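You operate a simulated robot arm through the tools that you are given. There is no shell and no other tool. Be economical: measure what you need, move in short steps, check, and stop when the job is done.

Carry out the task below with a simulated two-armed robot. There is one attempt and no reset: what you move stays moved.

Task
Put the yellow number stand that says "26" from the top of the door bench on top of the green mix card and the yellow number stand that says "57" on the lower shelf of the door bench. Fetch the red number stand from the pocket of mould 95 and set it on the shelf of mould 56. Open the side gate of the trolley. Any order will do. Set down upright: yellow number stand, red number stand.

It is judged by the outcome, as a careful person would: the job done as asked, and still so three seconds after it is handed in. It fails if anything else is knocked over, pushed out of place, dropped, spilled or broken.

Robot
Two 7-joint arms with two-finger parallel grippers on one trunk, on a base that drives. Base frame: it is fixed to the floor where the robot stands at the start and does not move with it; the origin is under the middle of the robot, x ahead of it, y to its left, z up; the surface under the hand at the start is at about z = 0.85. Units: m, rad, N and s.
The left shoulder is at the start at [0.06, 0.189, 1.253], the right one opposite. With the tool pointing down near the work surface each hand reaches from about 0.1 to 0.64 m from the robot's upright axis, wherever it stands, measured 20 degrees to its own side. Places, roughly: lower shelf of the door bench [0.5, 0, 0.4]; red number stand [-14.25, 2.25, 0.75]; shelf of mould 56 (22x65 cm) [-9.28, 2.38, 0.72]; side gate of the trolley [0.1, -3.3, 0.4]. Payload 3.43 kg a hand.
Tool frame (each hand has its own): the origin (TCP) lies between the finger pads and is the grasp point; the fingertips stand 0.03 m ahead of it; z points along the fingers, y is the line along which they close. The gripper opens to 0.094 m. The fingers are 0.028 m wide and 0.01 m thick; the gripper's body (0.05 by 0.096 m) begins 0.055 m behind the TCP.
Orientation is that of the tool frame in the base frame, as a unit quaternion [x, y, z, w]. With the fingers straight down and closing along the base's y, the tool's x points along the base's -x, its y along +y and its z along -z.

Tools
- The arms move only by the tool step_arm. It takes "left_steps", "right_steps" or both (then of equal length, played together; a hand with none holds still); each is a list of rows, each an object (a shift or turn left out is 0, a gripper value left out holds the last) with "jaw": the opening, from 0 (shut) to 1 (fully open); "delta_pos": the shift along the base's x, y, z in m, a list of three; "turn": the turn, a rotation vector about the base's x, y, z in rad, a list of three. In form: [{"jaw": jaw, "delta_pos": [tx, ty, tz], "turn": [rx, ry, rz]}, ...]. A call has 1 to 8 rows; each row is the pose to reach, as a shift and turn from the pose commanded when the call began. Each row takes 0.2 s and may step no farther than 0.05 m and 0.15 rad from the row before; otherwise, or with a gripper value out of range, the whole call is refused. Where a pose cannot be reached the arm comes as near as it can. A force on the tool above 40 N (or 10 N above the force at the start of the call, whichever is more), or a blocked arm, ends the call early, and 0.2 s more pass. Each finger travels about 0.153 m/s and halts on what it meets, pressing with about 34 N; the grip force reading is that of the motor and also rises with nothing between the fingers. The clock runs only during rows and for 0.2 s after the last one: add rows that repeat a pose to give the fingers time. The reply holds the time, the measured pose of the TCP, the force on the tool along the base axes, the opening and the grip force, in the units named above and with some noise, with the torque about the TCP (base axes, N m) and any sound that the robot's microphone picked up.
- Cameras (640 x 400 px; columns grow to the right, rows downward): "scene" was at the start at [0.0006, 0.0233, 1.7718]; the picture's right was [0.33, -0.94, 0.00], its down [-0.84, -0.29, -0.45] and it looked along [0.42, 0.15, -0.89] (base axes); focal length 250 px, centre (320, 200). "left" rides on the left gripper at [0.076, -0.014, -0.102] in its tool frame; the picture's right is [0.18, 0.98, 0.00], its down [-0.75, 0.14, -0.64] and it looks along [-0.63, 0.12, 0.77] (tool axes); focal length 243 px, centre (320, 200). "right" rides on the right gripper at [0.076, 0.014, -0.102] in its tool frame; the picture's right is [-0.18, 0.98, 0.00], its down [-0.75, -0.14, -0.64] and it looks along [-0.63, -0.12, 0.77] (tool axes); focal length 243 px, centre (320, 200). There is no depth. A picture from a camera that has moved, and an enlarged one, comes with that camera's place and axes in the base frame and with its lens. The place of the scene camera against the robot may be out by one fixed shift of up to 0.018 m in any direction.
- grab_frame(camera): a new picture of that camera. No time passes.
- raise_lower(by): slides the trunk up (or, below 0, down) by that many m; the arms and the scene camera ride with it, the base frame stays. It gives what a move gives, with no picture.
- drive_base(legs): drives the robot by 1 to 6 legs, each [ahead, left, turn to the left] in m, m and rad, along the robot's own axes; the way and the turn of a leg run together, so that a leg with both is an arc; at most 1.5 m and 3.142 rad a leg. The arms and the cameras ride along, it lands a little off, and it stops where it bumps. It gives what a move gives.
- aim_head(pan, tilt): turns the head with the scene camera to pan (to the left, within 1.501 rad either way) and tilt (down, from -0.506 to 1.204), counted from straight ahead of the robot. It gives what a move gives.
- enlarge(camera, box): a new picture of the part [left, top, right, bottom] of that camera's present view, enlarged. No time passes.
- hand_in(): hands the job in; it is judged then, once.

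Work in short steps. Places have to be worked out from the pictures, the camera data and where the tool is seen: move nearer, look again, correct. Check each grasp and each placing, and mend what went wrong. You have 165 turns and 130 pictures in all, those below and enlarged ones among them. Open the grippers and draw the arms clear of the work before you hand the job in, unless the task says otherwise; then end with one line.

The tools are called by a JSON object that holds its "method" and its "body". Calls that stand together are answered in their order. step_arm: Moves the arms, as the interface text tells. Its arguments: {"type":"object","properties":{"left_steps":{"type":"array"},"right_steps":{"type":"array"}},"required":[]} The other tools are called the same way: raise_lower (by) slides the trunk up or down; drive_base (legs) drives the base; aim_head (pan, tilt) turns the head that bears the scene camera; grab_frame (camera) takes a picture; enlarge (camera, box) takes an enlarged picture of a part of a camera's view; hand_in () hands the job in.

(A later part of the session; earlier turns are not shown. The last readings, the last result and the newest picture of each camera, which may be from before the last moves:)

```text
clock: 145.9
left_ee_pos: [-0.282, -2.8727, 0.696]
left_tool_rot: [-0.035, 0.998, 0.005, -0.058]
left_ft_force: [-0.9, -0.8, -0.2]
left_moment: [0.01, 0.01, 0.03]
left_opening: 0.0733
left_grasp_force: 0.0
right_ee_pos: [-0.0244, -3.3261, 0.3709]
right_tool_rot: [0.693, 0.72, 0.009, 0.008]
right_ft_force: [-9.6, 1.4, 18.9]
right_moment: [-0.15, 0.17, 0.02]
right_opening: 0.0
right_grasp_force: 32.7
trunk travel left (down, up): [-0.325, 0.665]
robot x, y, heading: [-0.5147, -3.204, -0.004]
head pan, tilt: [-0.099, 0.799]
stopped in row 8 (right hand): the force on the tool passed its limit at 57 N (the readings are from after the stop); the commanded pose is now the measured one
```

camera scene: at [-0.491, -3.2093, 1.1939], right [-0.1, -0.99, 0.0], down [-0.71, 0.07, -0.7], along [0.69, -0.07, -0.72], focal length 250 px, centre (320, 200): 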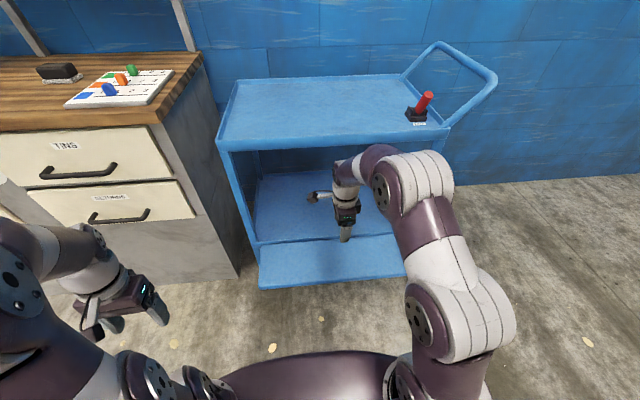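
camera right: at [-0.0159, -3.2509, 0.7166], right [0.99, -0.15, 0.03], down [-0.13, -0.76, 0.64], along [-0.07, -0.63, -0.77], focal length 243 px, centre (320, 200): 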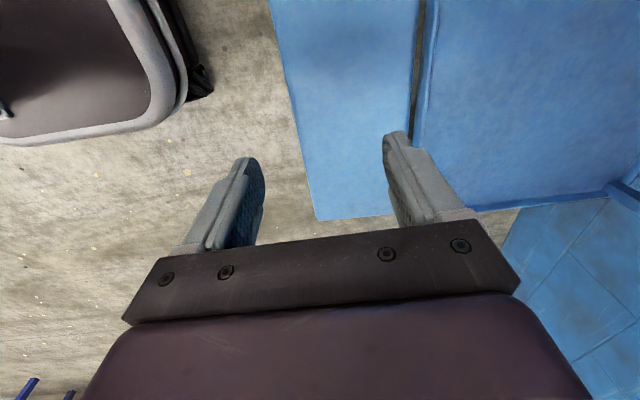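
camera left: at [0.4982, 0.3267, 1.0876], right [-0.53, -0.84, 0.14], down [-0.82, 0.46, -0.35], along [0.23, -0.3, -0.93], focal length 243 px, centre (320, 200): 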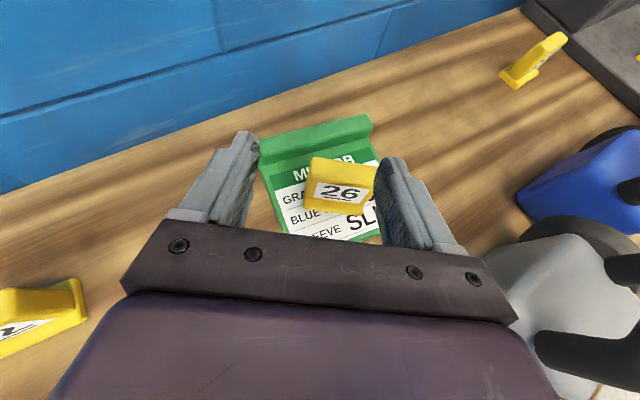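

Firm contact at z≈0.34 with the panel horizontal, so the gate is fully open. Raise the hand and back away, then look toward the moulds.

{"method": "step_arm", "body": {"right_steps": [{"delta_pos": [0, 0, 0.05]}, {"delta_pos": [0, 0, 0.1]}, {"delta_pos": [0, 0, 0.15]}, {"delta_pos": [0, 0, 0.2]}, {"delta_pos": [0, 0, 0.24]}]}}

{"method": "drive_base", "body": {"legs": [[-0.4, 0, 0], [0, 0, 1.5], [0, 0, 1.5]]}}

{"method": "aim_head", "body": {"pan": 0, "tilt": 0.2}}

{"method": "grab_frame", "body": {"camera": "scene"}}

```text
clock: 147.1
left_ee_pos: [-0.2808, -2.8743, 0.6946]
left_tool_rot: [-0.036, 0.998, 0.006, -0.057]
left_ft_force: [-0.1, 0.4, -0.9]
left_moment: [0.01, 0.01, 0.04]
left_opening: 0.0735
left_grasp_force: 0.2
right_ee_pos: [-0.0235, -3.3262, 0.6103]
right_tool_rot: [0.694, 0.72, 0.008, 0.007]
right_ft_force: [-0.1, -0.5, 0.8]
right_moment: [0.02, 0.01, 0.02]
right_opening: 0.0
right_grasp_force: 33.2
trunk travel left (down, up): [-0.325, 0.665]
robot x, y, heading: [-0.5124, -3.2072, -0.005]
head pan, tilt: [-0.099, 0.799]
```

```text
clock: 156.9
left_ee_pos: [-1.1805, -3.5015, 0.6959]
left_tool_rot: [0.998, -0.028, 0.058, 0.01]
left_ft_force: [0.1, 0.2, 0.3]
left_moment: [-0.02, 0.0, 0.03]
left_opening: 0.0731
left_grasp_force: 0.1
right_ee_pos: [-1.3791, -3.0191, 0.6079]
right_tool_rot: [-0.674, 0.739, 0.009, -0.008]
right_ft_force: [1.0, 0.3, 0.4]
right_moment: [0.0, 0.01, 0.0]
right_opening: 0.0001
right_grasp_force: 32.8
trunk travel left (down, up): [-0.325, 0.665]
robot x, y, heading: [-0.9072, -3.2052, 3.011]
head pan, tilt: [-0.099, 0.799]
```

```text
clock: 157.9
left_ee_pos: [-1.1807, -3.5011, 0.695]
left_tool_rot: [0.998, -0.029, 0.059, 0.009]
left_ft_force: [-0.7, 0.3, -0.1]
left_moment: [0.0, 0.0, 0.0]
left_opening: 0.0733
left_grasp_force: 0.1
right_ee_pos: [-1.3794, -3.0188, 0.6081]
right_tool_rot: [-0.674, 0.739, 0.009, -0.009]
right_ft_force: [-0.1, 0.4, 0.0]
right_moment: [0.0, 0.02, 0.03]
right_opening: 0.0
right_grasp_force: 33.1
trunk travel left (down, up): [-0.325, 0.665]
robot x, y, heading: [-0.9056, -3.2012, 3.013]
head pan, tilt: [0.0, 0.201]
```

```text
48 pictures are left
camera scene: at [-0.9414, -3.1958, 1.2474], right [0.13, 0.99, 0.0], down [0.2, -0.03, -0.98], along [-0.97, 0.13, -0.2], focal length 250 px, centre (320, 200)
```

scene: 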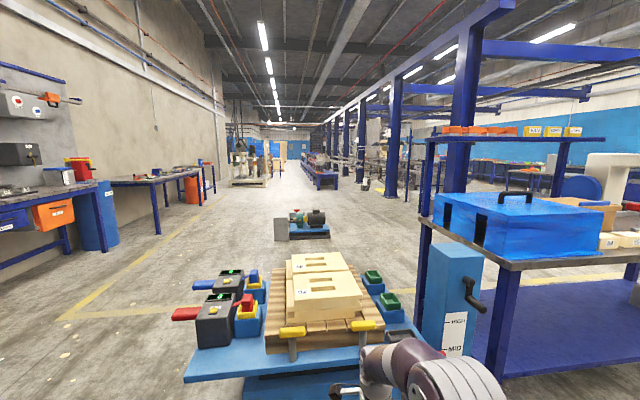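

A table blocks the way straight ahead here. I'll return up the aisle to y≈0.2, face -x and look along that way.

{"method": "drive_base", "body": {"legs": [[0, 0, -1.442], [1.5, 0, 0], [1.5, 0, 0], [0.4, 0, 0], [0, 0, 1.57]]}}

{"method": "grab_frame", "body": {"camera": "scene"}}

```text
clock: 181.8
left_ee_pos: [-1.1055, -0.1419, 0.6952]
left_tool_rot: [0.998, 0.038, 0.059, 0.005]
left_ft_force: [-0.2, -0.2, 0.0]
left_moment: [-0.05, 0.01, 0.0]
left_opening: 0.0733
left_grasp_force: 0.1
right_ee_pos: [-1.3659, 0.3082, 0.608]
right_tool_rot: [0.722, -0.692, -0.008, 0.009]
right_ft_force: [-0.6, -0.3, 0.4]
right_moment: [0.01, 0.0, -0.04]
right_opening: 0.0
right_grasp_force: 33.1
trunk travel left (down, up): [-0.325, 0.665]
robot x, y, heading: [-0.8744, 0.189, -3.142]
head pan, tilt: [0.0, 0.201]
```

```text
47 pictures are left
camera scene: at [-0.9075, 0.1909, 1.2475], right [0.0, 1.0, 0.0], down [0.2, 0.0, -0.98], along [-0.98, 0.0, -0.2], focal length 250 px, centre (320, 200)
```

scene: 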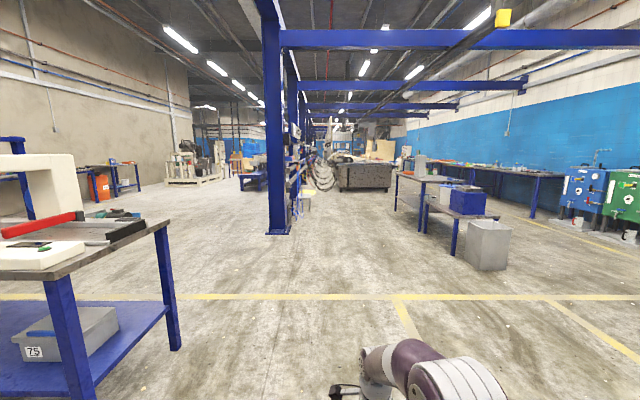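

The aisle ahead runs between the blue columns (y≈-0.5) and a table (y≈1.8). Drive to about x=-5.4, y=0.65 and look again.

{"method": "drive_base", "body": {"legs": [[1.5, -0.45, 0], [1.5, 0, 0], [1.5, 0, 0]]}}

{"method": "grab_frame", "body": {"camera": "scene"}}

```text
refused: leg 1 is longer than a leg can be; nothing moved
```

```text
46 pictures are left
camera scene: at [-0.9075, 0.1909, 1.2475], right [0.0, 1.0, 0.0], down [0.2, 0.0, -0.98], along [-0.98, 0.0, -0.2], focal length 250 px, centre (320, 200)
```

scene: 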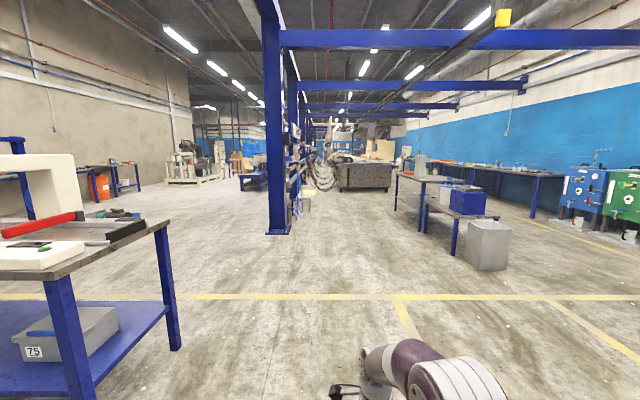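

{"method": "drive_base", "body": {"legs": [[1.4, -0.4, 0], [1.5, 0, 0], [1.5, 0, 0]]}}

{"method": "grab_frame", "body": {"camera": "scene"}}

```text
clock: 203.0
left_ee_pos: [-5.4694, 0.2057, 0.695]
left_tool_rot: [0.997, 0.05, 0.059, 0.004]
left_ft_force: [-0.4, 0.5, -0.6]
left_moment: [-0.03, 0.0, 0.01]
left_opening: 0.0734
left_grasp_force: 0.0
right_ee_pos: [-5.7395, 0.6505, 0.6084]
right_tool_rot: [0.73, -0.683, -0.008, 0.009]
right_ft_force: [-0.4, -0.5, 0.1]
right_moment: [-0.03, 0.01, -0.02]
right_opening: 0.0
right_grasp_force: 32.8
trunk travel left (down, up): [-0.325, 0.665]
robot x, y, heading: [-5.2485, 0.541, -3.116]
head pan, tilt: [0.0, 0.201]
```

```text
45 pictures are left
camera scene: at [-5.2795, 0.5451, 1.2475], right [-0.03, 1.0, 0.0], down [0.2, 0.01, -0.98], along [-0.98, -0.03, -0.2], focal length 250 px, centre (320, 200)
```

scene: 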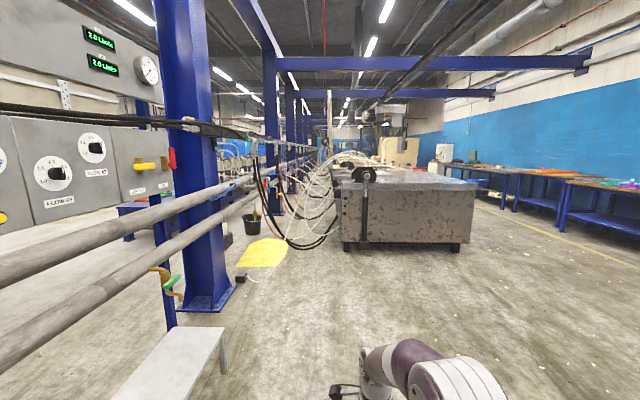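

The first mould block is ahead (x≈-8.4, y 0.7–2.4), with hoses to its left, and a clear aisle on its right side at y≈3. Go forward 1.5, then sidestep right to y≈3.

{"method": "drive_base", "body": {"legs": [[1.45, 0, -0.025], [0, -1.25, 0], [0, -1.25, 0]]}}

{"method": "grab_frame", "body": {"camera": "scene"}}

```text
clock: 222.1
left_ee_pos: [-6.9217, 2.6947, 0.6957]
left_tool_rot: [0.998, 0.035, 0.059, 0.005]
left_ft_force: [0.4, 0.1, 1.0]
left_moment: [-0.01, -0.04, -0.01]
left_opening: 0.0732
left_grasp_force: 0.0
right_ee_pos: [-7.179, 3.1475, 0.6073]
right_tool_rot: [0.72, -0.694, -0.009, 0.009]
right_ft_force: [-0.9, -1.0, -0.4]
right_moment: [0.02, 0.02, -0.01]
right_opening: 0.0001
right_grasp_force: 33.4
trunk travel left (down, up): [-0.325, 0.665]
robot x, y, heading: [-6.6916, 3.0256, 3.138]
head pan, tilt: [0.0, 0.201]
```

```text
44 pictures are left
camera scene: at [-6.7215, 3.0284, 1.2475], right [0.0, 1.0, 0.0], down [0.2, 0.0, -0.98], along [-0.98, 0.0, -0.2], focal length 250 px, centre (320, 200)
```

scene: 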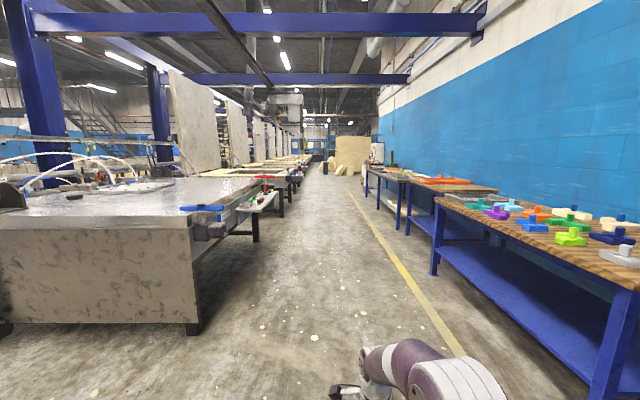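

The moulds have side shelves facing this aisle. Drive to x≈-9.25 and pan left to identify mould 56.

{"method": "drive_base", "body": {"legs": [[1.5, 0, 0], [1.05, 0, 0]]}}

{"method": "aim_head", "body": {"pan": 1.5, "tilt": 0.5}}

{"method": "grab_frame", "body": {"camera": "scene"}}

```text
clock: 234.5
left_ee_pos: [-9.4711, 2.6824, 0.6954]
left_tool_rot: [0.997, 0.041, 0.059, 0.006]
left_ft_force: [-0.5, -0.6, -0.7]
left_moment: [0.0, -0.02, -0.01]
left_opening: 0.0732
left_grasp_force: 0.1
right_ee_pos: [-9.7334, 3.1313, 0.6081]
right_tool_rot: [0.724, -0.69, -0.008, 0.008]
right_ft_force: [-0.4, -0.4, 0.6]
right_moment: [-0.02, -0.01, 0.02]
right_opening: 0.0
right_grasp_force: 33.0
trunk travel left (down, up): [-0.325, 0.665]
robot x, y, heading: [-9.2438, 3.0173, -3.132]
head pan, tilt: [0.0, 0.201]
```

```text
clock: 236.1
left_ee_pos: [-9.4703, 2.6823, 0.6949]
left_tool_rot: [0.997, 0.041, 0.058, 0.005]
left_ft_force: [0.4, -0.3, -0.2]
left_moment: [0.0, -0.02, 0.0]
left_opening: 0.0733
left_grasp_force: 0.0
right_ee_pos: [-9.7337, 3.1316, 0.6097]
right_tool_rot: [0.724, -0.69, -0.008, 0.009]
right_ft_force: [-0.3, -0.6, -0.5]
right_moment: [0.02, -0.03, 0.03]
right_opening: 0.0001
right_grasp_force: 33.1
trunk travel left (down, up): [-0.325, 0.665]
robot x, y, heading: [-9.2458, 3.0159, -3.133]
head pan, tilt: [1.499, 0.499]
```

```text
43 pictures are left
camera scene: at [-9.1874, 2.9277, 1.2198], right [-1.0, 0.06, 0.0], down [0.03, 0.48, -0.88], along [-0.06, -0.88, -0.48], focal length 250 px, centre (320, 200)
```

scene: 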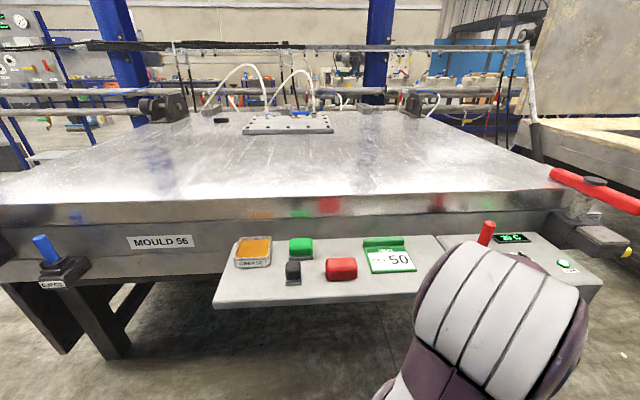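

Mould 56 is identified, and its shelf already holds a few items, with free space at the front. Now on to mould 95 near x=-14.25.

{"method": "drive_base", "body": {"legs": [[1.5, 0, -0.009], [1.5, 0, 0], [1.5, 0, 0], [0.5, 0, 0]]}}

{"method": "grab_frame", "body": {"camera": "scene"}}

```text
clock: 247.9
left_ee_pos: [-11.9333, 2.6603, 0.6944]
left_tool_rot: [0.996, 0.049, 0.075, -0.001]
left_ft_force: [6.8, -0.6, 3.9]
left_moment: [-0.11, 0.23, 0.31]
left_opening: 0.0739
left_grasp_force: 0.6
right_ee_pos: [-12.2073, 3.1086, 0.6078]
right_tool_rot: [0.724, -0.689, -0.008, 0.008]
right_ft_force: [0.2, -0.1, 0.6]
right_moment: [0.02, 0.01, 0.02]
right_opening: 0.0
right_grasp_force: 32.4
trunk travel left (down, up): [-0.325, 0.665]
robot x, y, heading: [-11.7148, 2.9933, -3.129]
head pan, tilt: [1.499, 0.499]
stopped in leg 2: the force on the tool passed its limit at 165 N (the readings are from after the stop); the commanded pose is now the measured one
```

```text
42 pictures are left
camera scene: at [-11.6599, 2.9044, 1.2195], right [-1.0, 0.06, 0.0], down [0.03, 0.48, -0.88], along [-0.05, -0.88, -0.48], focal length 250 px, centre (320, 200)
```

scene: 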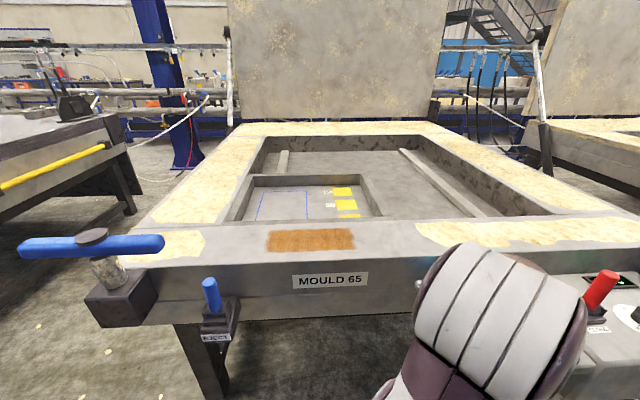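

The left hand bumped something protruding by mould 65. Back off and move away from the row, then inspect.

{"method": "drive_base", "body": {"legs": [[-0.25, 0, 0], [0, -0.25, 0]]}}

{"method": "aim_head", "body": {"pan": 1.0, "tilt": 0.5}}

{"method": "grab_frame", "body": {"camera": "scene"}}

```text
clock: 251.2
left_ee_pos: [-11.6875, 2.9114, 0.6942]
left_tool_rot: [0.996, 0.05, 0.076, 0.0]
left_ft_force: [-0.1, -0.3, -1.0]
left_moment: [-0.01, -0.01, -0.02]
left_opening: 0.0731
left_grasp_force: 0.0
right_ee_pos: [-11.9599, 3.3584, 0.6076]
right_tool_rot: [0.725, -0.688, -0.008, 0.008]
right_ft_force: [-0.3, 0.7, -0.3]
right_moment: [-0.02, 0.0, 0.0]
right_opening: 0.0001
right_grasp_force: 33.1
trunk travel left (down, up): [-0.325, 0.665]
robot x, y, heading: [-11.4666, 3.2445, -3.129]
head pan, tilt: [1.499, 0.499]
```

```text
clock: 252.1
left_ee_pos: [-11.6873, 2.9117, 0.6943]
left_tool_rot: [0.996, 0.051, 0.075, 0.0]
left_ft_force: [0.2, -0.2, 0.2]
left_moment: [0.04, 0.01, -0.01]
left_opening: 0.0735
left_grasp_force: 0.1
right_ee_pos: [-11.9618, 3.3589, 0.608]
right_tool_rot: [0.725, -0.688, -0.008, 0.007]
right_ft_force: [0.4, -0.8, -0.2]
right_moment: [0.02, 0.02, 0.04]
right_opening: 0.0
right_grasp_force: 33.0
trunk travel left (down, up): [-0.325, 0.665]
robot x, y, heading: [-11.4729, 3.2397, -3.128]
head pan, tilt: [1.0, 0.499]
```

```text
41 pictures are left
camera scene: at [-11.4569, 3.1692, 1.2198], right [-0.85, 0.53, 0.0], down [0.25, 0.41, -0.88], along [-0.46, -0.74, -0.48], focal length 250 px, centre (320, 200)
```

scene: 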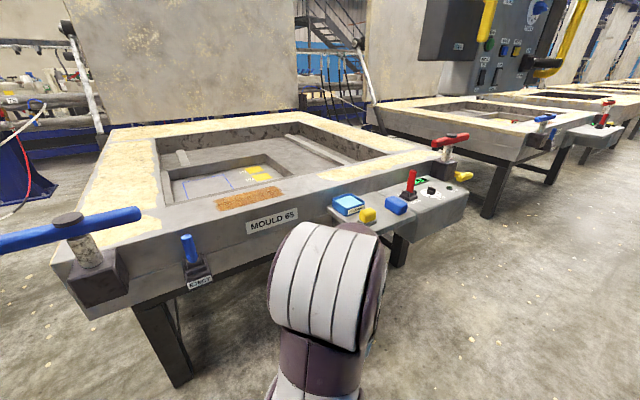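

I hit the end of mould 65's shelf plate. The plate and its items look undisturbed. Continue along y≈3.25, well clear.

{"method": "drive_base", "body": {"legs": [[1.4, 0, -0.014], [1.35, 0, 0]]}}

{"method": "aim_head", "body": {"pan": 1.5, "tilt": 0.55}}

{"method": "grab_frame", "body": {"camera": "scene"}}

```text
clock: 265.5
left_ee_pos: [-14.4551, 2.902, 0.6947]
left_tool_rot: [0.996, 0.043, 0.075, 0.0]
left_ft_force: [-0.6, 0.1, 0.0]
left_moment: [0.01, 0.01, -0.03]
left_opening: 0.0733
left_grasp_force: 0.1
right_ee_pos: [-14.7221, 3.3522, 0.6075]
right_tool_rot: [0.72, -0.694, -0.007, 0.008]
right_ft_force: [-0.2, -0.3, -1.0]
right_moment: [0.01, -0.01, -0.02]
right_opening: 0.0
right_grasp_force: 32.5
trunk travel left (down, up): [-0.325, 0.665]
robot x, y, heading: [-14.2331, 3.2292, 3.137]
head pan, tilt: [1.0, 0.499]
```

```text
clock: 266.4
left_ee_pos: [-14.4569, 2.9022, 0.6947]
left_tool_rot: [0.996, 0.042, 0.075, 0.0]
left_ft_force: [0.1, -0.9, -0.5]
left_moment: [0.0, 0.01, -0.03]
left_opening: 0.0733
left_grasp_force: 0.0
right_ee_pos: [-14.7219, 3.3529, 0.6085]
right_tool_rot: [0.72, -0.694, -0.007, 0.007]
right_ft_force: [0.2, -0.2, -0.4]
right_moment: [0.04, 0.02, 0.02]
right_opening: 0.0
right_grasp_force: 33.1
trunk travel left (down, up): [-0.325, 0.665]
robot x, y, heading: [-14.2359, 3.2286, 3.143]
head pan, tilt: [1.499, 0.55]
```

```text
40 pictures are left
camera scene: at [-14.1796, 3.1421, 1.2152], right [-1.0, 0.08, 0.0], down [0.04, 0.52, -0.85], along [-0.06, -0.85, -0.52], focal length 250 px, centre (320, 200)
```

scene: 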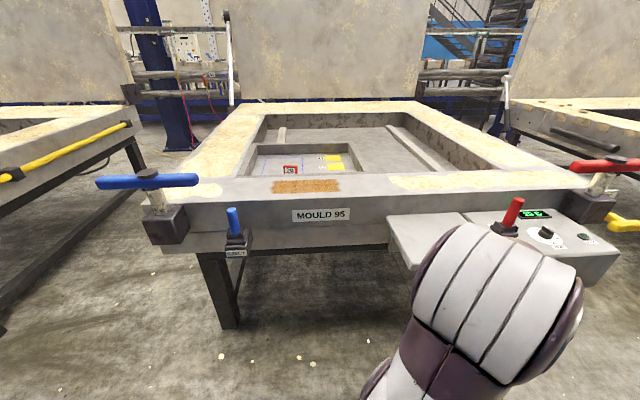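

Mould 95 is here, and I can see a red item in its pocket. Zoom in.

{"method": "enlarge", "body": {"camera": "scene", "box": [230, 130, 390, 230]}}

```text
4.00 times, centred on (310, 180) of scene
camera zoom: at [-14.1796, 3.1421, 1.2152], right [-1.0, 0.08, 0.0], down [0.04, 0.52, -0.85], along [-0.06, -0.85, -0.52], focal length 998 px, centre (360, 280)
```

zoom: 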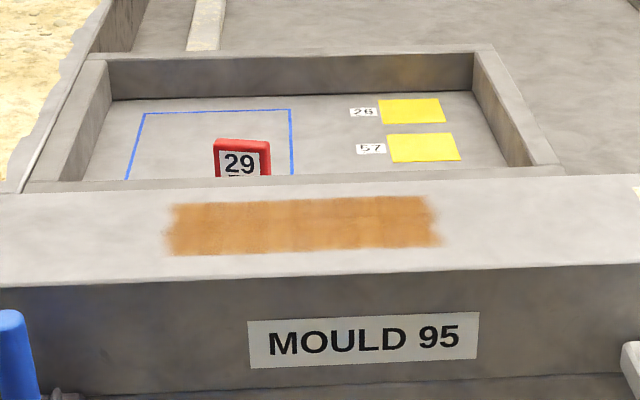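

Red stand "29" is in the pocket just behind the near rim, at about (-14.13, 2.2). Raise the trunk, face the mould and move closer.

{"method": "raise_lower", "body": {"by": 0.4}}

{"method": "drive_base", "body": {"legs": [[0, 0, 1.571], [0.3, 0, 0]]}}

{"method": "aim_head", "body": {"pan": 0.1, "tilt": 0.9}}

{"method": "grab_frame", "body": {"camera": "scene"}}

```text
clock: 270.3
left_ee_pos: [-14.4564, 2.9012, 1.0931]
left_tool_rot: [0.996, 0.043, 0.075, 0.0]
left_ft_force: [0.2, -0.4, 0.8]
left_moment: [0.01, -0.02, -0.01]
left_opening: 0.0733
left_grasp_force: 0.0
right_ee_pos: [-14.7226, 3.3518, 1.0079]
right_tool_rot: [0.72, -0.694, -0.007, 0.007]
right_ft_force: [0.2, 0.3, -0.3]
right_moment: [-0.02, -0.01, 0.0]
right_opening: 0.0
right_grasp_force: 32.4
trunk travel left (down, up): [-0.725, 0.265]
robot x, y, heading: [-14.2311, 3.2283, 3.138]
head pan, tilt: [1.499, 0.55]
```

```text
clock: 276.2
left_ee_pos: [-13.9017, 2.7085, 1.0938]
left_tool_rot: [0.672, 0.737, 0.053, -0.053]
left_ft_force: [0.3, 0.3, -0.5]
left_moment: [0.05, 0.03, -0.01]
left_opening: 0.0735
left_grasp_force: 0.1
right_ee_pos: [-14.3499, 2.4385, 1.0075]
right_tool_rot: [1.0, 0.023, 0.0, 0.012]
right_ft_force: [-0.6, -0.1, -0.7]
right_moment: [0.04, 0.02, -0.01]
right_opening: 0.0001
right_grasp_force: 32.9
trunk travel left (down, up): [-0.725, 0.265]
robot x, y, heading: [-14.2325, 2.9283, -1.571]
head pan, tilt: [1.499, 0.55]
```

```text
clock: 277.7
left_ee_pos: [-13.9022, 2.7092, 1.0934]
left_tool_rot: [0.671, 0.737, 0.053, -0.053]
left_ft_force: [0.1, 0.7, -0.4]
left_moment: [0.0, 0.02, 0.02]
left_opening: 0.0731
left_grasp_force: 0.0
right_ee_pos: [-14.3506, 2.4388, 1.0073]
right_tool_rot: [1.0, 0.023, 0.0, 0.011]
right_ft_force: [0.1, 0.5, 0.4]
right_moment: [0.01, -0.01, -0.02]
right_opening: 0.0
right_grasp_force: 33.1
trunk travel left (down, up): [-0.725, 0.265]
robot x, y, heading: [-14.2312, 2.9287, -1.563]
head pan, tilt: [0.099, 0.901]
```

```text
38 pictures are left
camera scene: at [-14.2232, 2.9164, 1.5859], right [-0.99, -0.11, 0.0], down [-0.08, 0.78, -0.62], along [0.07, -0.62, -0.78], focal length 250 px, centre (320, 200)
```

scene: 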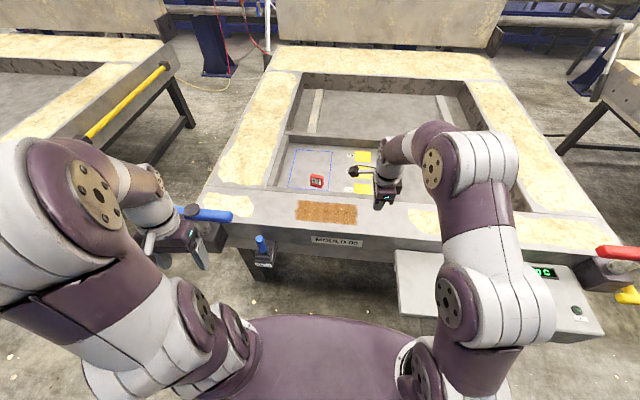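

The red stand is at about (-14.12, 2.16). I'll centre the robot on it, move up, and pull the right hand back out of the way.

{"method": "step_arm", "body": {"right_steps": [{"delta_pos": [-0.02, 0.04, 0.02]}, {"delta_pos": [-0.04, 0.08, 0.04]}, {"delta_pos": [-0.06, 0.12, 0.06]}, {"delta_pos": [-0.08, 0.16, 0.08]}], "left_steps": [{"delta_pos": [0, -0.02, 0], "turn": [-0.05, 0, 0]}, {"delta_pos": [0, -0.02, 0], "turn": [-0.1, 0, 0]}, {"delta_pos": [0, -0.02, 0], "turn": [-0.15, 0, 0], "jaw": 1}, {"delta_pos": [0, -0.02, 0], "turn": [-0.15, 0, -0.09]}]}}

{"method": "drive_base", "body": {"legs": [[0, 0.1, 0], [0.17, 0, 0]]}}

```text
clock: 278.7
left_ee_pos: [-13.9026, 2.6905, 1.0949]
left_tool_rot: [0.706, 0.708, -0.001, 0.001]
left_ft_force: [-0.3, 0.2, 0.4]
left_moment: [0.0, 0.03, -0.02]
left_opening: 0.0941
left_grasp_force: 0.1
right_ee_pos: [-14.4306, 2.6015, 1.0875]
right_tool_rot: [1.0, 0.024, 0.001, 0.011]
right_ft_force: [-0.3, -0.8, -0.2]
right_moment: [-0.02, 0.06, 0.0]
right_opening: 0.0003
right_grasp_force: 32.9
trunk travel left (down, up): [-0.725, 0.265]
robot x, y, heading: [-14.2302, 2.927, -1.568]
head pan, tilt: [0.099, 0.901]
```

```text
clock: 280.9
left_ee_pos: [-13.8013, 2.5207, 1.0946]
left_tool_rot: [0.705, 0.709, 0.0, 0.0]
left_ft_force: [-0.4, -0.7, 0.6]
left_moment: [0.01, 0.01, 0.02]
left_opening: 0.0942
left_grasp_force: 0.0
right_ee_pos: [-14.3285, 2.429, 1.0867]
right_tool_rot: [1.0, 0.024, 0.0, 0.012]
right_ft_force: [0.9, -1.1, 0.3]
right_moment: [0.01, 0.01, 0.02]
right_opening: 0.0003
right_grasp_force: 32.8
trunk travel left (down, up): [-0.725, 0.265]
robot x, y, heading: [-14.1306, 2.7584, -1.561]
head pan, tilt: [0.099, 0.901]
```

{"method": "step_arm", "body": {"left_steps": [{"delta_pos": [-0.036, -0.032, -0.005]}, {"delta_pos": [-0.072, -0.064, -0.01]}, {"delta_pos": [-0.109, -0.096, -0.015]}, {"delta_pos": [-0.145, -0.128, -0.02]}, {"delta_pos": [-0.181, -0.16, -0.03]}, {"delta_pos": [-0.217, -0.19, -0.04]}, {"delta_pos": [-0.254, -0.22, -0.05]}, {"delta_pos": [-0.29, -0.25, -0.06]}]}}

{"method": "grab_frame", "body": {"camera": "left"}}

```text
clock: 282.7
left_ee_pos: [-14.0917, 2.2685, 1.0329]
left_tool_rot: [0.706, 0.708, 0.002, 0.0]
left_ft_force: [0.1, -0.9, 0.8]
left_moment: [0.05, -0.01, -0.02]
left_opening: 0.0942
left_grasp_force: 0.2
right_ee_pos: [-14.3288, 2.4277, 1.0871]
right_tool_rot: [1.0, 0.024, 0.001, 0.011]
right_ft_force: [-0.6, -0.2, -0.6]
right_moment: [-0.01, -0.04, 0.01]
right_opening: 0.0001
right_grasp_force: 33.6
trunk travel left (down, up): [-0.725, 0.265]
robot x, y, heading: [-14.1301, 2.7565, -1.567]
head pan, tilt: [0.099, 0.901]
```

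```text
37 pictures are left
camera left: at [-14.1059, 2.3438, 1.1368], right [0.98, 0.19, 0.0], down [0.14, -0.75, 0.64], along [0.12, -0.63, -0.77], focal length 243 px, centre (320, 200)
```

left: 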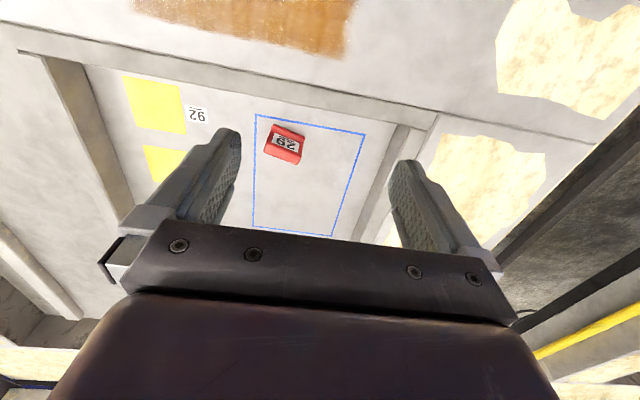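

29 is at about (-14.126, 2.15). Move above it and zoom.

{"method": "step_arm", "body": {"left_steps": [{"delta_pos": [-0.012, -0.035, -0.03]}, {"delta_pos": [-0.024, -0.07, -0.06]}, {"delta_pos": [-0.034, -0.1, -0.09]}, {"delta_pos": [-0.034, -0.115, -0.12]}, {"delta_pos": [-0.034, -0.115, -0.15]}, {"delta_pos": [-0.034, -0.115, -0.15]}]}}

{"method": "enlarge", "body": {"camera": "left", "box": [180, 20, 460, 220]}}

```text
clock: 284.1
left_ee_pos: [-14.1174, 2.1722, 0.8822]
left_tool_rot: [0.706, 0.709, 0.001, 0.001]
left_ft_force: [0.6, -0.3, -0.7]
left_moment: [-0.03, 0.03, 0.01]
left_opening: 0.0941
left_grasp_force: 0.0
left hand out of reach, approached as far as the arm can: row 2, 3, 4, 5, 6
right_ee_pos: [-14.3284, 2.4298, 1.0877]
right_tool_rot: [1.0, 0.025, 0.0, 0.012]
right_ft_force: [0.5, 0.5, -0.9]
right_moment: [0.02, 0.01, 0.0]
right_opening: 0.0
right_grasp_force: 33.4
trunk travel left (down, up): [-0.725, 0.265]
robot x, y, heading: [-14.1305, 2.7609, -1.565]
head pan, tilt: [0.099, 0.901]
```

```text
2.00 times, centred on (320, 120) of left
camera zoom: at [-14.1325, 2.2483, 0.9854], right [0.98, 0.19, 0.0], down [0.15, -0.75, 0.64], along [0.12, -0.63, -0.77], focal length 485 px, centre (320, 360)
```

zoom: 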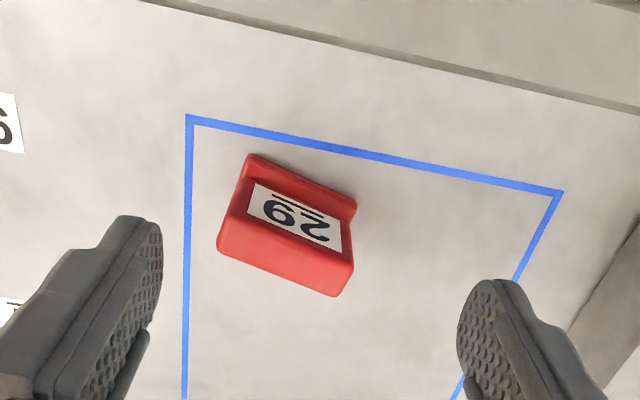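

The arm is at full reach, so I'll move the base 6 cm closer. The stand's body centre is about (-14.129, 2.137), with yaw about -0.15.

{"method": "drive_base", "body": {"legs": [[0.06, 0, 0]]}}

{"method": "step_arm", "body": {"left_steps": [{"delta_pos": [-0.006, 0.015, -0.01], "turn": [0, 0, -0.1]}, {"delta_pos": [-0.012, 0.025, -0.03], "turn": [0, 0, -0.15]}, {"delta_pos": [-0.012, 0.025, -0.05], "turn": [0, 0, -0.15]}, {"delta_pos": [-0.012, 0.025, -0.06], "turn": [0, 0, -0.15]}]}}

{"method": "grab_frame", "body": {"camera": "left"}}

```text
clock: 285.1
left_ee_pos: [-14.1179, 2.1134, 0.883]
left_tool_rot: [0.706, 0.709, 0.002, -0.001]
left_ft_force: [0.3, 0.0, 0.8]
left_moment: [0.01, 0.01, -0.02]
left_opening: 0.0943
left_grasp_force: 0.0
right_ee_pos: [-14.3279, 2.3693, 1.0859]
right_tool_rot: [1.0, 0.025, 0.0, 0.011]
right_ft_force: [-0.1, -1.3, 0.1]
right_moment: [0.0, 0.01, -0.01]
right_opening: 0.0
right_grasp_force: 33.3
trunk travel left (down, up): [-0.725, 0.265]
robot x, y, heading: [-14.1301, 2.7019, -1.56]
head pan, tilt: [0.099, 0.901]
```

```text
clock: 286.1
left_ee_pos: [-14.1304, 2.1385, 0.8236]
left_tool_rot: [0.756, 0.654, -0.001, 0.0]
left_ft_force: [0.5, -0.2, 0.0]
left_moment: [0.0, 0.0, -0.04]
left_opening: 0.0939
left_grasp_force: 0.1
right_ee_pos: [-14.3282, 2.3713, 1.087]
right_tool_rot: [1.0, 0.025, 0.0, 0.011]
right_ft_force: [0.1, 0.1, 1.5]
right_moment: [0.02, -0.02, 0.01]
right_opening: 0.0001
right_grasp_force: 33.1
trunk travel left (down, up): [-0.725, 0.265]
robot x, y, heading: [-14.133, 2.6993, -1.565]
head pan, tilt: [0.099, 0.901]
```

```text
35 pictures are left
camera left: at [-14.1323, 2.2151, 0.9257], right [1.0, 0.04, 0.0], down [0.03, -0.77, 0.64], along [0.03, -0.64, -0.77], focal length 243 px, centre (320, 200)
```

left: 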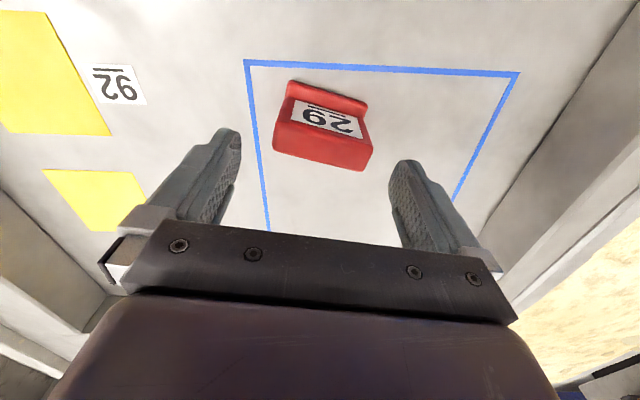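

Lined up; a small extra yaw, then descend to z≈0.77 and grip above the flange.

{"method": "step_arm", "body": {"left_steps": [{"delta_pos": [0.003, -0.001, -0.02], "turn": [0, 0, -0.06]}, {"delta_pos": [0.003, -0.001, -0.04], "turn": [0, 0, -0.06]}, {"delta_pos": [0.003, -0.001, -0.054], "turn": [0, 0, -0.06]}, {"delta_pos": [0.003, -0.001, -0.054], "turn": [0, 0, -0.06], "jaw": 0}, {"delta_pos": [0.003, -0.001, -0.054], "turn": [0, 0, -0.06]}, {"delta_pos": [0.003, -0.001, -0.054], "turn": [0, 0, -0.06]}]}}

{"method": "grab_frame", "body": {"camera": "left"}}

```text
clock: 287.5
left_ee_pos: [-14.1273, 2.1367, 0.7701]
left_tool_rot: [0.776, 0.631, -0.001, 0.001]
left_ft_force: [2.4, -5.4, 16.0]
left_moment: [0.01, -0.35, -0.2]
left_opening: 0.063
left_grasp_force: 34.2
right_ee_pos: [-14.3288, 2.3708, 1.0883]
right_tool_rot: [1.0, 0.024, 0.0, 0.011]
right_ft_force: [-0.9, -0.4, 0.1]
right_moment: [-0.02, 0.02, 0.04]
right_opening: 0.0002
right_grasp_force: 33.1
trunk travel left (down, up): [-0.725, 0.265]
robot x, y, heading: [-14.1278, 2.6981, -1.564]
head pan, tilt: [0.099, 0.901]
```

```text
34 pictures are left
camera left: at [-14.1246, 2.2135, 0.873], right [1.0, -0.02, 0.0], down [-0.01, -0.76, 0.65], along [-0.01, -0.64, -0.76], focal length 243 px, centre (320, 200)
```

left: 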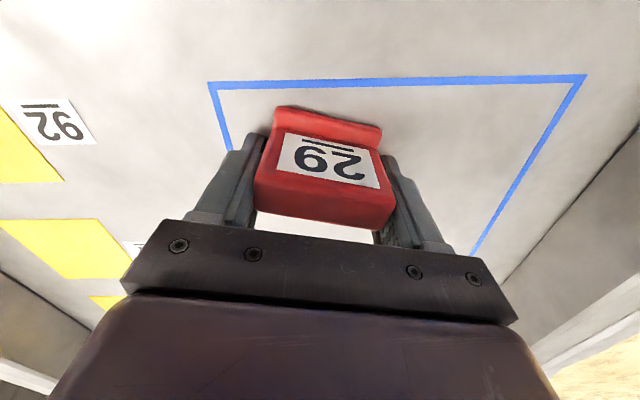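

The view matches my first slipped grip: the fingertips are too low and on the flange. Reopen, rise 1 cm and regrip on the body.

{"method": "step_arm", "body": {"left_steps": [{"jaw": 0.9}, {"jaw": 0.9}, {"delta_pos": [0, 0, 0.01]}, {"delta_pos": [0, 0, 0.01], "turn": [0, 0, -0.05]}, {"delta_pos": [0, 0, 0.01], "turn": [0, 0, -0.05], "jaw": 0}, {"delta_pos": [0, 0, 0.01], "turn": [0, 0, -0.05]}, {"delta_pos": [0, 0, 0.01], "turn": [0, 0, -0.05]}]}}

{"method": "step_arm", "body": {"left_steps": [{"delta_pos": [0, 0, 0.01]}, {"delta_pos": [0, 0, 0.025]}, {"delta_pos": [0, 0, 0.045]}]}}

{"method": "grab_frame", "body": {"camera": "left"}}

```text
clock: 289.1
left_ee_pos: [-14.1285, 2.1377, 0.7799]
left_tool_rot: [0.791, 0.612, 0.001, -0.001]
left_ft_force: [-1.1, -0.1, 1.0]
left_moment: [-0.02, 0.0, 0.03]
left_opening: 0.0629
left_grasp_force: 33.8
right_ee_pos: [-14.3278, 2.3713, 1.0862]
right_tool_rot: [1.0, 0.024, 0.0, 0.012]
right_ft_force: [-0.6, 0.5, 0.1]
right_moment: [0.01, 0.01, 0.01]
right_opening: 0.0
right_grasp_force: 32.8
trunk travel left (down, up): [-0.725, 0.265]
robot x, y, heading: [-14.1321, 2.6984, -1.565]
head pan, tilt: [0.099, 0.901]
```

```text
clock: 289.9
left_ee_pos: [-14.1274, 2.1382, 0.8225]
left_tool_rot: [0.791, 0.612, 0.001, -0.001]
left_ft_force: [0.2, 0.0, -1.2]
left_moment: [0.0, 0.03, 0.01]
left_opening: 0.063
left_grasp_force: 34.2
right_ee_pos: [-14.3281, 2.3704, 1.0863]
right_tool_rot: [1.0, 0.024, 0.0, 0.011]
right_ft_force: [-0.3, 0.7, -1.1]
right_moment: [-0.03, -0.02, 0.06]
right_opening: 0.0
right_grasp_force: 32.8
trunk travel left (down, up): [-0.725, 0.265]
robot x, y, heading: [-14.1277, 2.7004, -1.564]
head pan, tilt: [0.099, 0.901]
```

```text
33 pictures are left
camera left: at [-14.1208, 2.2146, 0.9266], right [1.0, -0.07, 0.0], down [-0.05, -0.77, 0.64], along [-0.04, -0.64, -0.77], focal length 243 px, centre (320, 200)
```

left: 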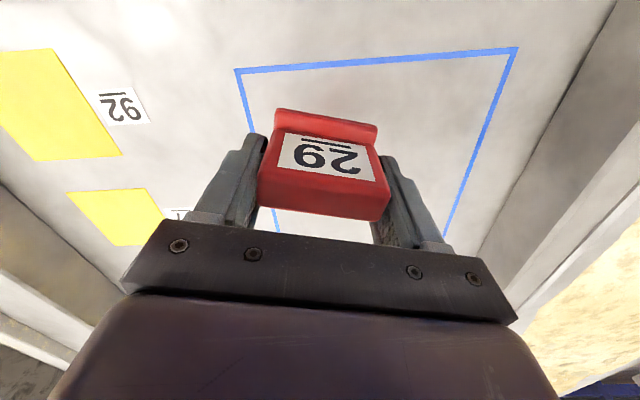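

Lifted, but the opening did not change, so I'm not sure of the grip height. I'll set it back down and regrip 8 mm higher for safety.

{"method": "step_arm", "body": {"left_steps": [{"delta_pos": [0, 0, -0.03]}, {"delta_pos": [0, 0, -0.044]}, {"delta_pos": [0, 0, -0.044], "jaw": 0.9}, {"delta_pos": [0, 0, -0.044], "jaw": 0.9}, {"delta_pos": [0, -0.001, -0.035]}, {"delta_pos": [0, -0.001, -0.035], "jaw": 0}, {"delta_pos": [0, -0.001, -0.035]}, {"delta_pos": [0, -0.001, -0.035]}]}}

{"method": "step_arm", "body": {"left_steps": [{"delta_pos": [0, 0, 0.01]}, {"delta_pos": [0, 0, 0.03]}, {"delta_pos": [0, 0, 0.06]}, {"delta_pos": [0, 0, 0.09]}]}}

{"method": "grab_frame", "body": {"camera": "left"}}

```text
clock: 291.7
left_ee_pos: [-14.1287, 2.1355, 0.7885]
left_tool_rot: [0.791, 0.611, 0.0, 0.0]
left_ft_force: [-0.2, -0.9, 0.5]
left_moment: [-0.02, -0.02, 0.01]
left_opening: 0.063
left_grasp_force: 34.0
right_ee_pos: [-14.3281, 2.3688, 1.0873]
right_tool_rot: [1.0, 0.024, 0.0, 0.011]
right_ft_force: [0.5, -0.2, -0.6]
right_moment: [0.02, 0.01, 0.03]
right_opening: 0.0003
right_grasp_force: 33.3
trunk travel left (down, up): [-0.725, 0.265]
robot x, y, heading: [-14.128, 2.7002, -1.563]
head pan, tilt: [0.099, 0.901]
```

```text
clock: 292.7
left_ee_pos: [-14.127, 2.1358, 0.8777]
left_tool_rot: [0.791, 0.611, 0.0, -0.001]
left_ft_force: [0.2, 0.1, 0.5]
left_moment: [-0.02, -0.01, -0.01]
left_opening: 0.0631
left_grasp_force: 34.1
right_ee_pos: [-14.3287, 2.3696, 1.0871]
right_tool_rot: [1.0, 0.025, 0.0, 0.012]
right_ft_force: [0.0, 0.2, 0.0]
right_moment: [-0.01, -0.02, 0.0]
right_opening: 0.0002
right_grasp_force: 33.3
trunk travel left (down, up): [-0.725, 0.265]
robot x, y, heading: [-14.1276, 2.7024, -1.567]
head pan, tilt: [0.099, 0.901]
```

```text
32 pictures are left
camera left: at [-14.1208, 2.2132, 0.9811], right [1.0, -0.07, 0.0], down [-0.05, -0.77, 0.64], along [-0.04, -0.64, -0.77], focal length 243 px, centre (320, 200)
```

left: 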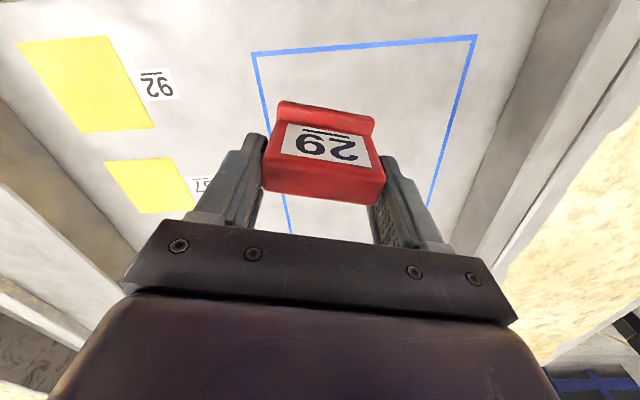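

A solid body grip, 0.063 wide. Lift high and retract toward the robot.

{"method": "step_arm", "body": {"left_steps": [{"delta_pos": [0, 0.01, 0.04]}, {"delta_pos": [0, 0.02, 0.08]}, {"delta_pos": [0, 0.04, 0.12]}, {"delta_pos": [0.01, 0.07, 0.15]}, {"delta_pos": [0.02, 0.1, 0.17]}, {"delta_pos": [0.04, 0.13, 0.18]}, {"delta_pos": [0.06, 0.16, 0.19]}]}}

{"method": "drive_base", "body": {"legs": [[-0.6, 0, 0]]}}

{"method": "grab_frame", "body": {"camera": "scene"}}

```text
clock: 294.3
left_ee_pos: [-14.0665, 2.2983, 1.0694]
left_tool_rot: [0.791, 0.612, -0.001, 0.0]
left_ft_force: [-0.2, 0.2, -0.5]
left_moment: [-0.02, -0.01, -0.03]
left_opening: 0.0632
left_grasp_force: 33.9
right_ee_pos: [-14.3269, 2.3711, 1.0878]
right_tool_rot: [1.0, 0.025, 0.0, 0.012]
right_ft_force: [-0.2, 0.8, -0.2]
right_moment: [-0.01, 0.02, 0.0]
right_opening: 0.0
right_grasp_force: 33.1
trunk travel left (down, up): [-0.725, 0.265]
robot x, y, heading: [-14.1309, 2.6976, -1.563]
head pan, tilt: [0.099, 0.901]
```

```text
clock: 297.7
left_ee_pos: [-14.0725, 2.896, 1.0692]
left_tool_rot: [0.791, 0.611, -0.001, 0.0]
left_ft_force: [-0.4, -0.2, -0.3]
left_moment: [0.0, 0.03, 0.01]
left_opening: 0.0631
left_grasp_force: 34.2
right_ee_pos: [-14.3325, 2.9697, 1.0876]
right_tool_rot: [1.0, 0.024, 0.0, 0.011]
right_ft_force: [-0.6, -0.1, -0.2]
right_moment: [0.0, 0.0, 0.0]
right_opening: 0.0002
right_grasp_force: 33.3
trunk travel left (down, up): [-0.725, 0.265]
robot x, y, heading: [-14.1352, 3.3008, -1.564]
head pan, tilt: [0.099, 0.901]
```

```text
31 pictures are left
camera scene: at [-14.1265, 3.2869, 1.5859], right [-0.99, -0.11, 0.0], down [-0.08, 0.78, -0.62], along [0.07, -0.62, -0.78], focal length 250 px, centre (320, 200)
```

scene: 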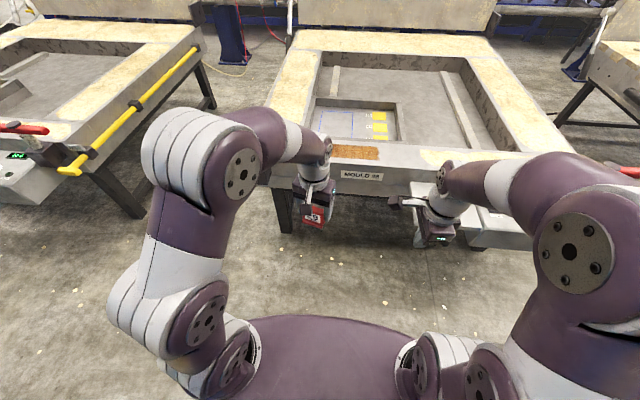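

Sidestep along the aisle to mould 56, keeping y≈3.3.

{"method": "drive_base", "body": {"legs": [[0, 1.5, -0.007], [0, 1.5, 0], [0, 1.5, 0], [0, 0.5, 0]]}}

{"method": "grab_frame", "body": {"camera": "scene"}}

```text
clock: 321.7
left_ee_pos: [-9.0904, 2.8358, 1.0678]
left_tool_rot: [0.802, 0.597, 0.001, 0.0]
left_ft_force: [-0.5, 0.3, 0.5]
left_moment: [-0.04, 0.01, 0.04]
left_opening: 0.0632
left_grasp_force: 34.1
right_ee_pos: [-9.3466, 2.9182, 1.0878]
right_tool_rot: [1.0, 0.007, 0.001, 0.012]
right_ft_force: [0.2, 0.2, 0.0]
right_moment: [-0.02, 0.0, -0.01]
right_opening: 0.0
right_grasp_force: 33.0
trunk travel left (down, up): [-0.725, 0.265]
robot x, y, heading: [-9.1397, 3.2412, -1.594]
head pan, tilt: [0.099, 0.901]
```

```text
30 pictures are left
camera scene: at [-9.131, 3.2276, 1.5859], right [-1.0, -0.07, 0.0], down [-0.06, 0.78, -0.62], along [0.05, -0.62, -0.78], focal length 250 px, centre (320, 200)
```

scene: 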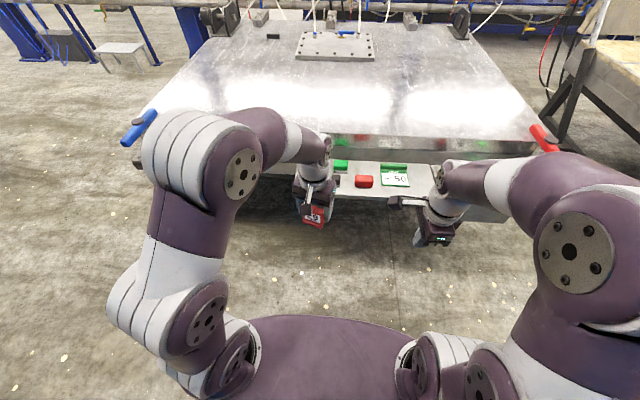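

Move in 0.2 m so the left camera can see the shelf.

{"method": "drive_base", "body": {"legs": [[0.2, 0, 0.023]]}}

{"method": "grab_frame", "body": {"camera": "left"}}

{"method": "grab_frame", "body": {"camera": "scene"}}

```text
clock: 323.3
left_ee_pos: [-9.0868, 2.6389, 1.0686]
left_tool_rot: [0.795, 0.606, 0.0, 0.0]
left_ft_force: [-0.1, 0.5, -0.6]
left_moment: [0.03, 0.01, 0.0]
left_opening: 0.0633
left_grasp_force: 34.0
right_ee_pos: [-9.3444, 2.7158, 1.0859]
right_tool_rot: [1.0, 0.016, 0.0, 0.012]
right_ft_force: [0.1, -0.1, -0.5]
right_moment: [0.01, 0.03, 0.01]
right_opening: 0.0
right_grasp_force: 32.9
trunk travel left (down, up): [-0.725, 0.265]
robot x, y, heading: [-9.1418, 3.0412, -1.579]
head pan, tilt: [0.099, 0.901]
```

```text
29 pictures are left
camera left: at [-9.0777, 2.7153, 1.1715], right [1.0, -0.08, 0.0], down [-0.06, -0.76, 0.64], along [-0.05, -0.64, -0.77], focal length 243 px, centre (320, 200)
```

left: 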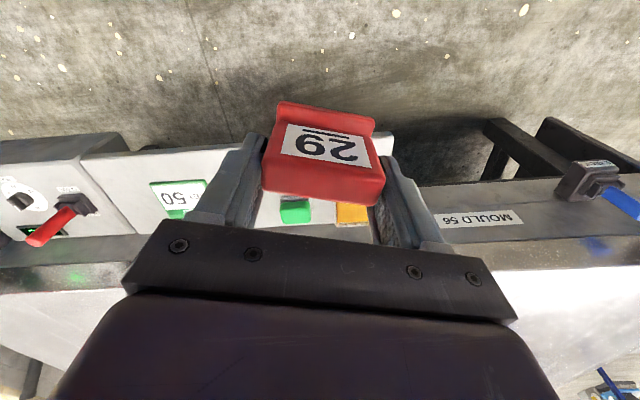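

```text
28 pictures are left
camera scene: at [-9.1341, 3.03, 1.5859], right [-1.0, -0.09, 0.0], down [-0.07, 0.78, -0.62], along [0.06, -0.62, -0.78], focal length 250 px, centre (320, 200)
```

scene: 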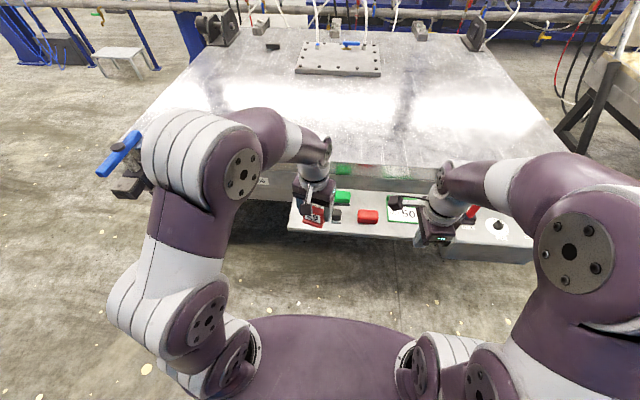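

The front-left of the shelf (x≈-8.96…-9.12, y≈2.38–2.49) is free. I'll target (-9.035, 2.44): move in 0.1 m and bring the stand over it, squared up.

{"method": "drive_base", "body": {"legs": [[0.1, 0, 0]]}}

{"method": "step_arm", "body": {"left_steps": [{"delta_pos": [0.015, -0.02, -0.03], "turn": [0, 0, 0.1]}, {"delta_pos": [0.03, -0.04, -0.06], "turn": [0, 0, 0.2]}, {"delta_pos": [0.045, -0.06, -0.09], "turn": [0, 0, 0.24]}, {"delta_pos": [0.05, -0.08, -0.12], "turn": [0, 0, 0.24]}, {"delta_pos": [0.05, -0.095, -0.155], "turn": [0, 0, 0.24]}, {"delta_pos": [0.05, -0.1, -0.19], "turn": [0, 0, 0.24]}]}}

{"method": "grab_frame", "body": {"camera": "left"}}

{"method": "enlarge", "body": {"camera": "scene", "box": [250, 150, 430, 270]}}

```text
clock: 324.4
left_ee_pos: [-9.0855, 2.5382, 1.068]
left_tool_rot: [0.795, 0.607, 0.0, 0.0]
left_ft_force: [0.9, -0.5, 0.4]
left_moment: [0.0, 0.0, -0.02]
left_opening: 0.063
left_grasp_force: 34.5
right_ee_pos: [-9.3454, 2.6149, 1.0863]
right_tool_rot: [1.0, 0.017, 0.0, 0.01]
right_ft_force: [0.3, -0.1, 0.0]
right_moment: [0.05, 0.02, 0.0]
right_opening: 0.0
right_grasp_force: 33.0
trunk travel left (down, up): [-0.725, 0.265]
robot x, y, heading: [-9.1444, 2.9453, -1.576]
head pan, tilt: [0.099, 0.901]
```

```text
clock: 325.8
left_ee_pos: [-9.0345, 2.4375, 0.8789]
left_tool_rot: [0.718, 0.697, -0.001, 0.0]
left_ft_force: [0.3, -0.4, -0.9]
left_moment: [0.05, -0.01, 0.0]
left_opening: 0.0631
left_grasp_force: 33.7
right_ee_pos: [-9.3462, 2.6144, 1.0865]
right_tool_rot: [1.0, 0.017, 0.0, 0.011]
right_ft_force: [0.0, -0.3, -0.2]
right_moment: [0.03, 0.01, 0.03]
right_opening: 0.0
right_grasp_force: 32.4
trunk travel left (down, up): [-0.725, 0.265]
robot x, y, heading: [-9.1439, 2.9423, -1.578]
head pan, tilt: [0.099, 0.901]
```

```text
27 pictures are left
camera left: at [-9.046, 2.5135, 0.9812], right [0.99, 0.16, 0.0], down [0.12, -0.76, 0.64], along [0.1, -0.63, -0.77], focal length 243 px, centre (320, 200)
```

left: 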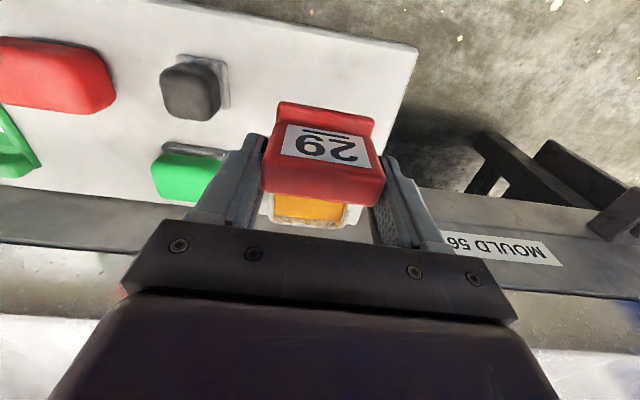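

```text
3.33 times, centred on (340, 210) of scene
camera zoom: at [-9.1346, 2.929, 1.5859], right [-1.0, -0.09, 0.0], down [-0.07, 0.78, -0.62], along [0.06, -0.62, -0.78], focal length 832 px, centre (253, 167)
```

zoom: 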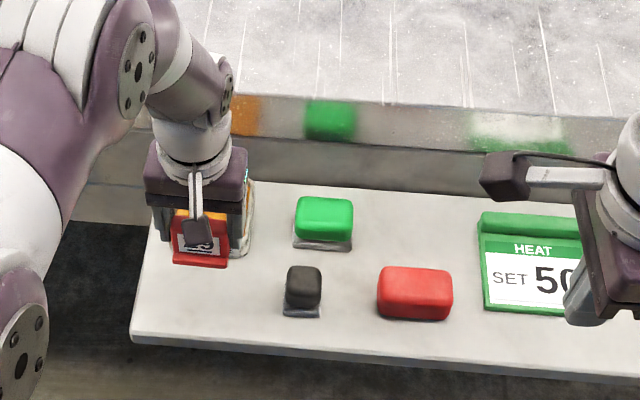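

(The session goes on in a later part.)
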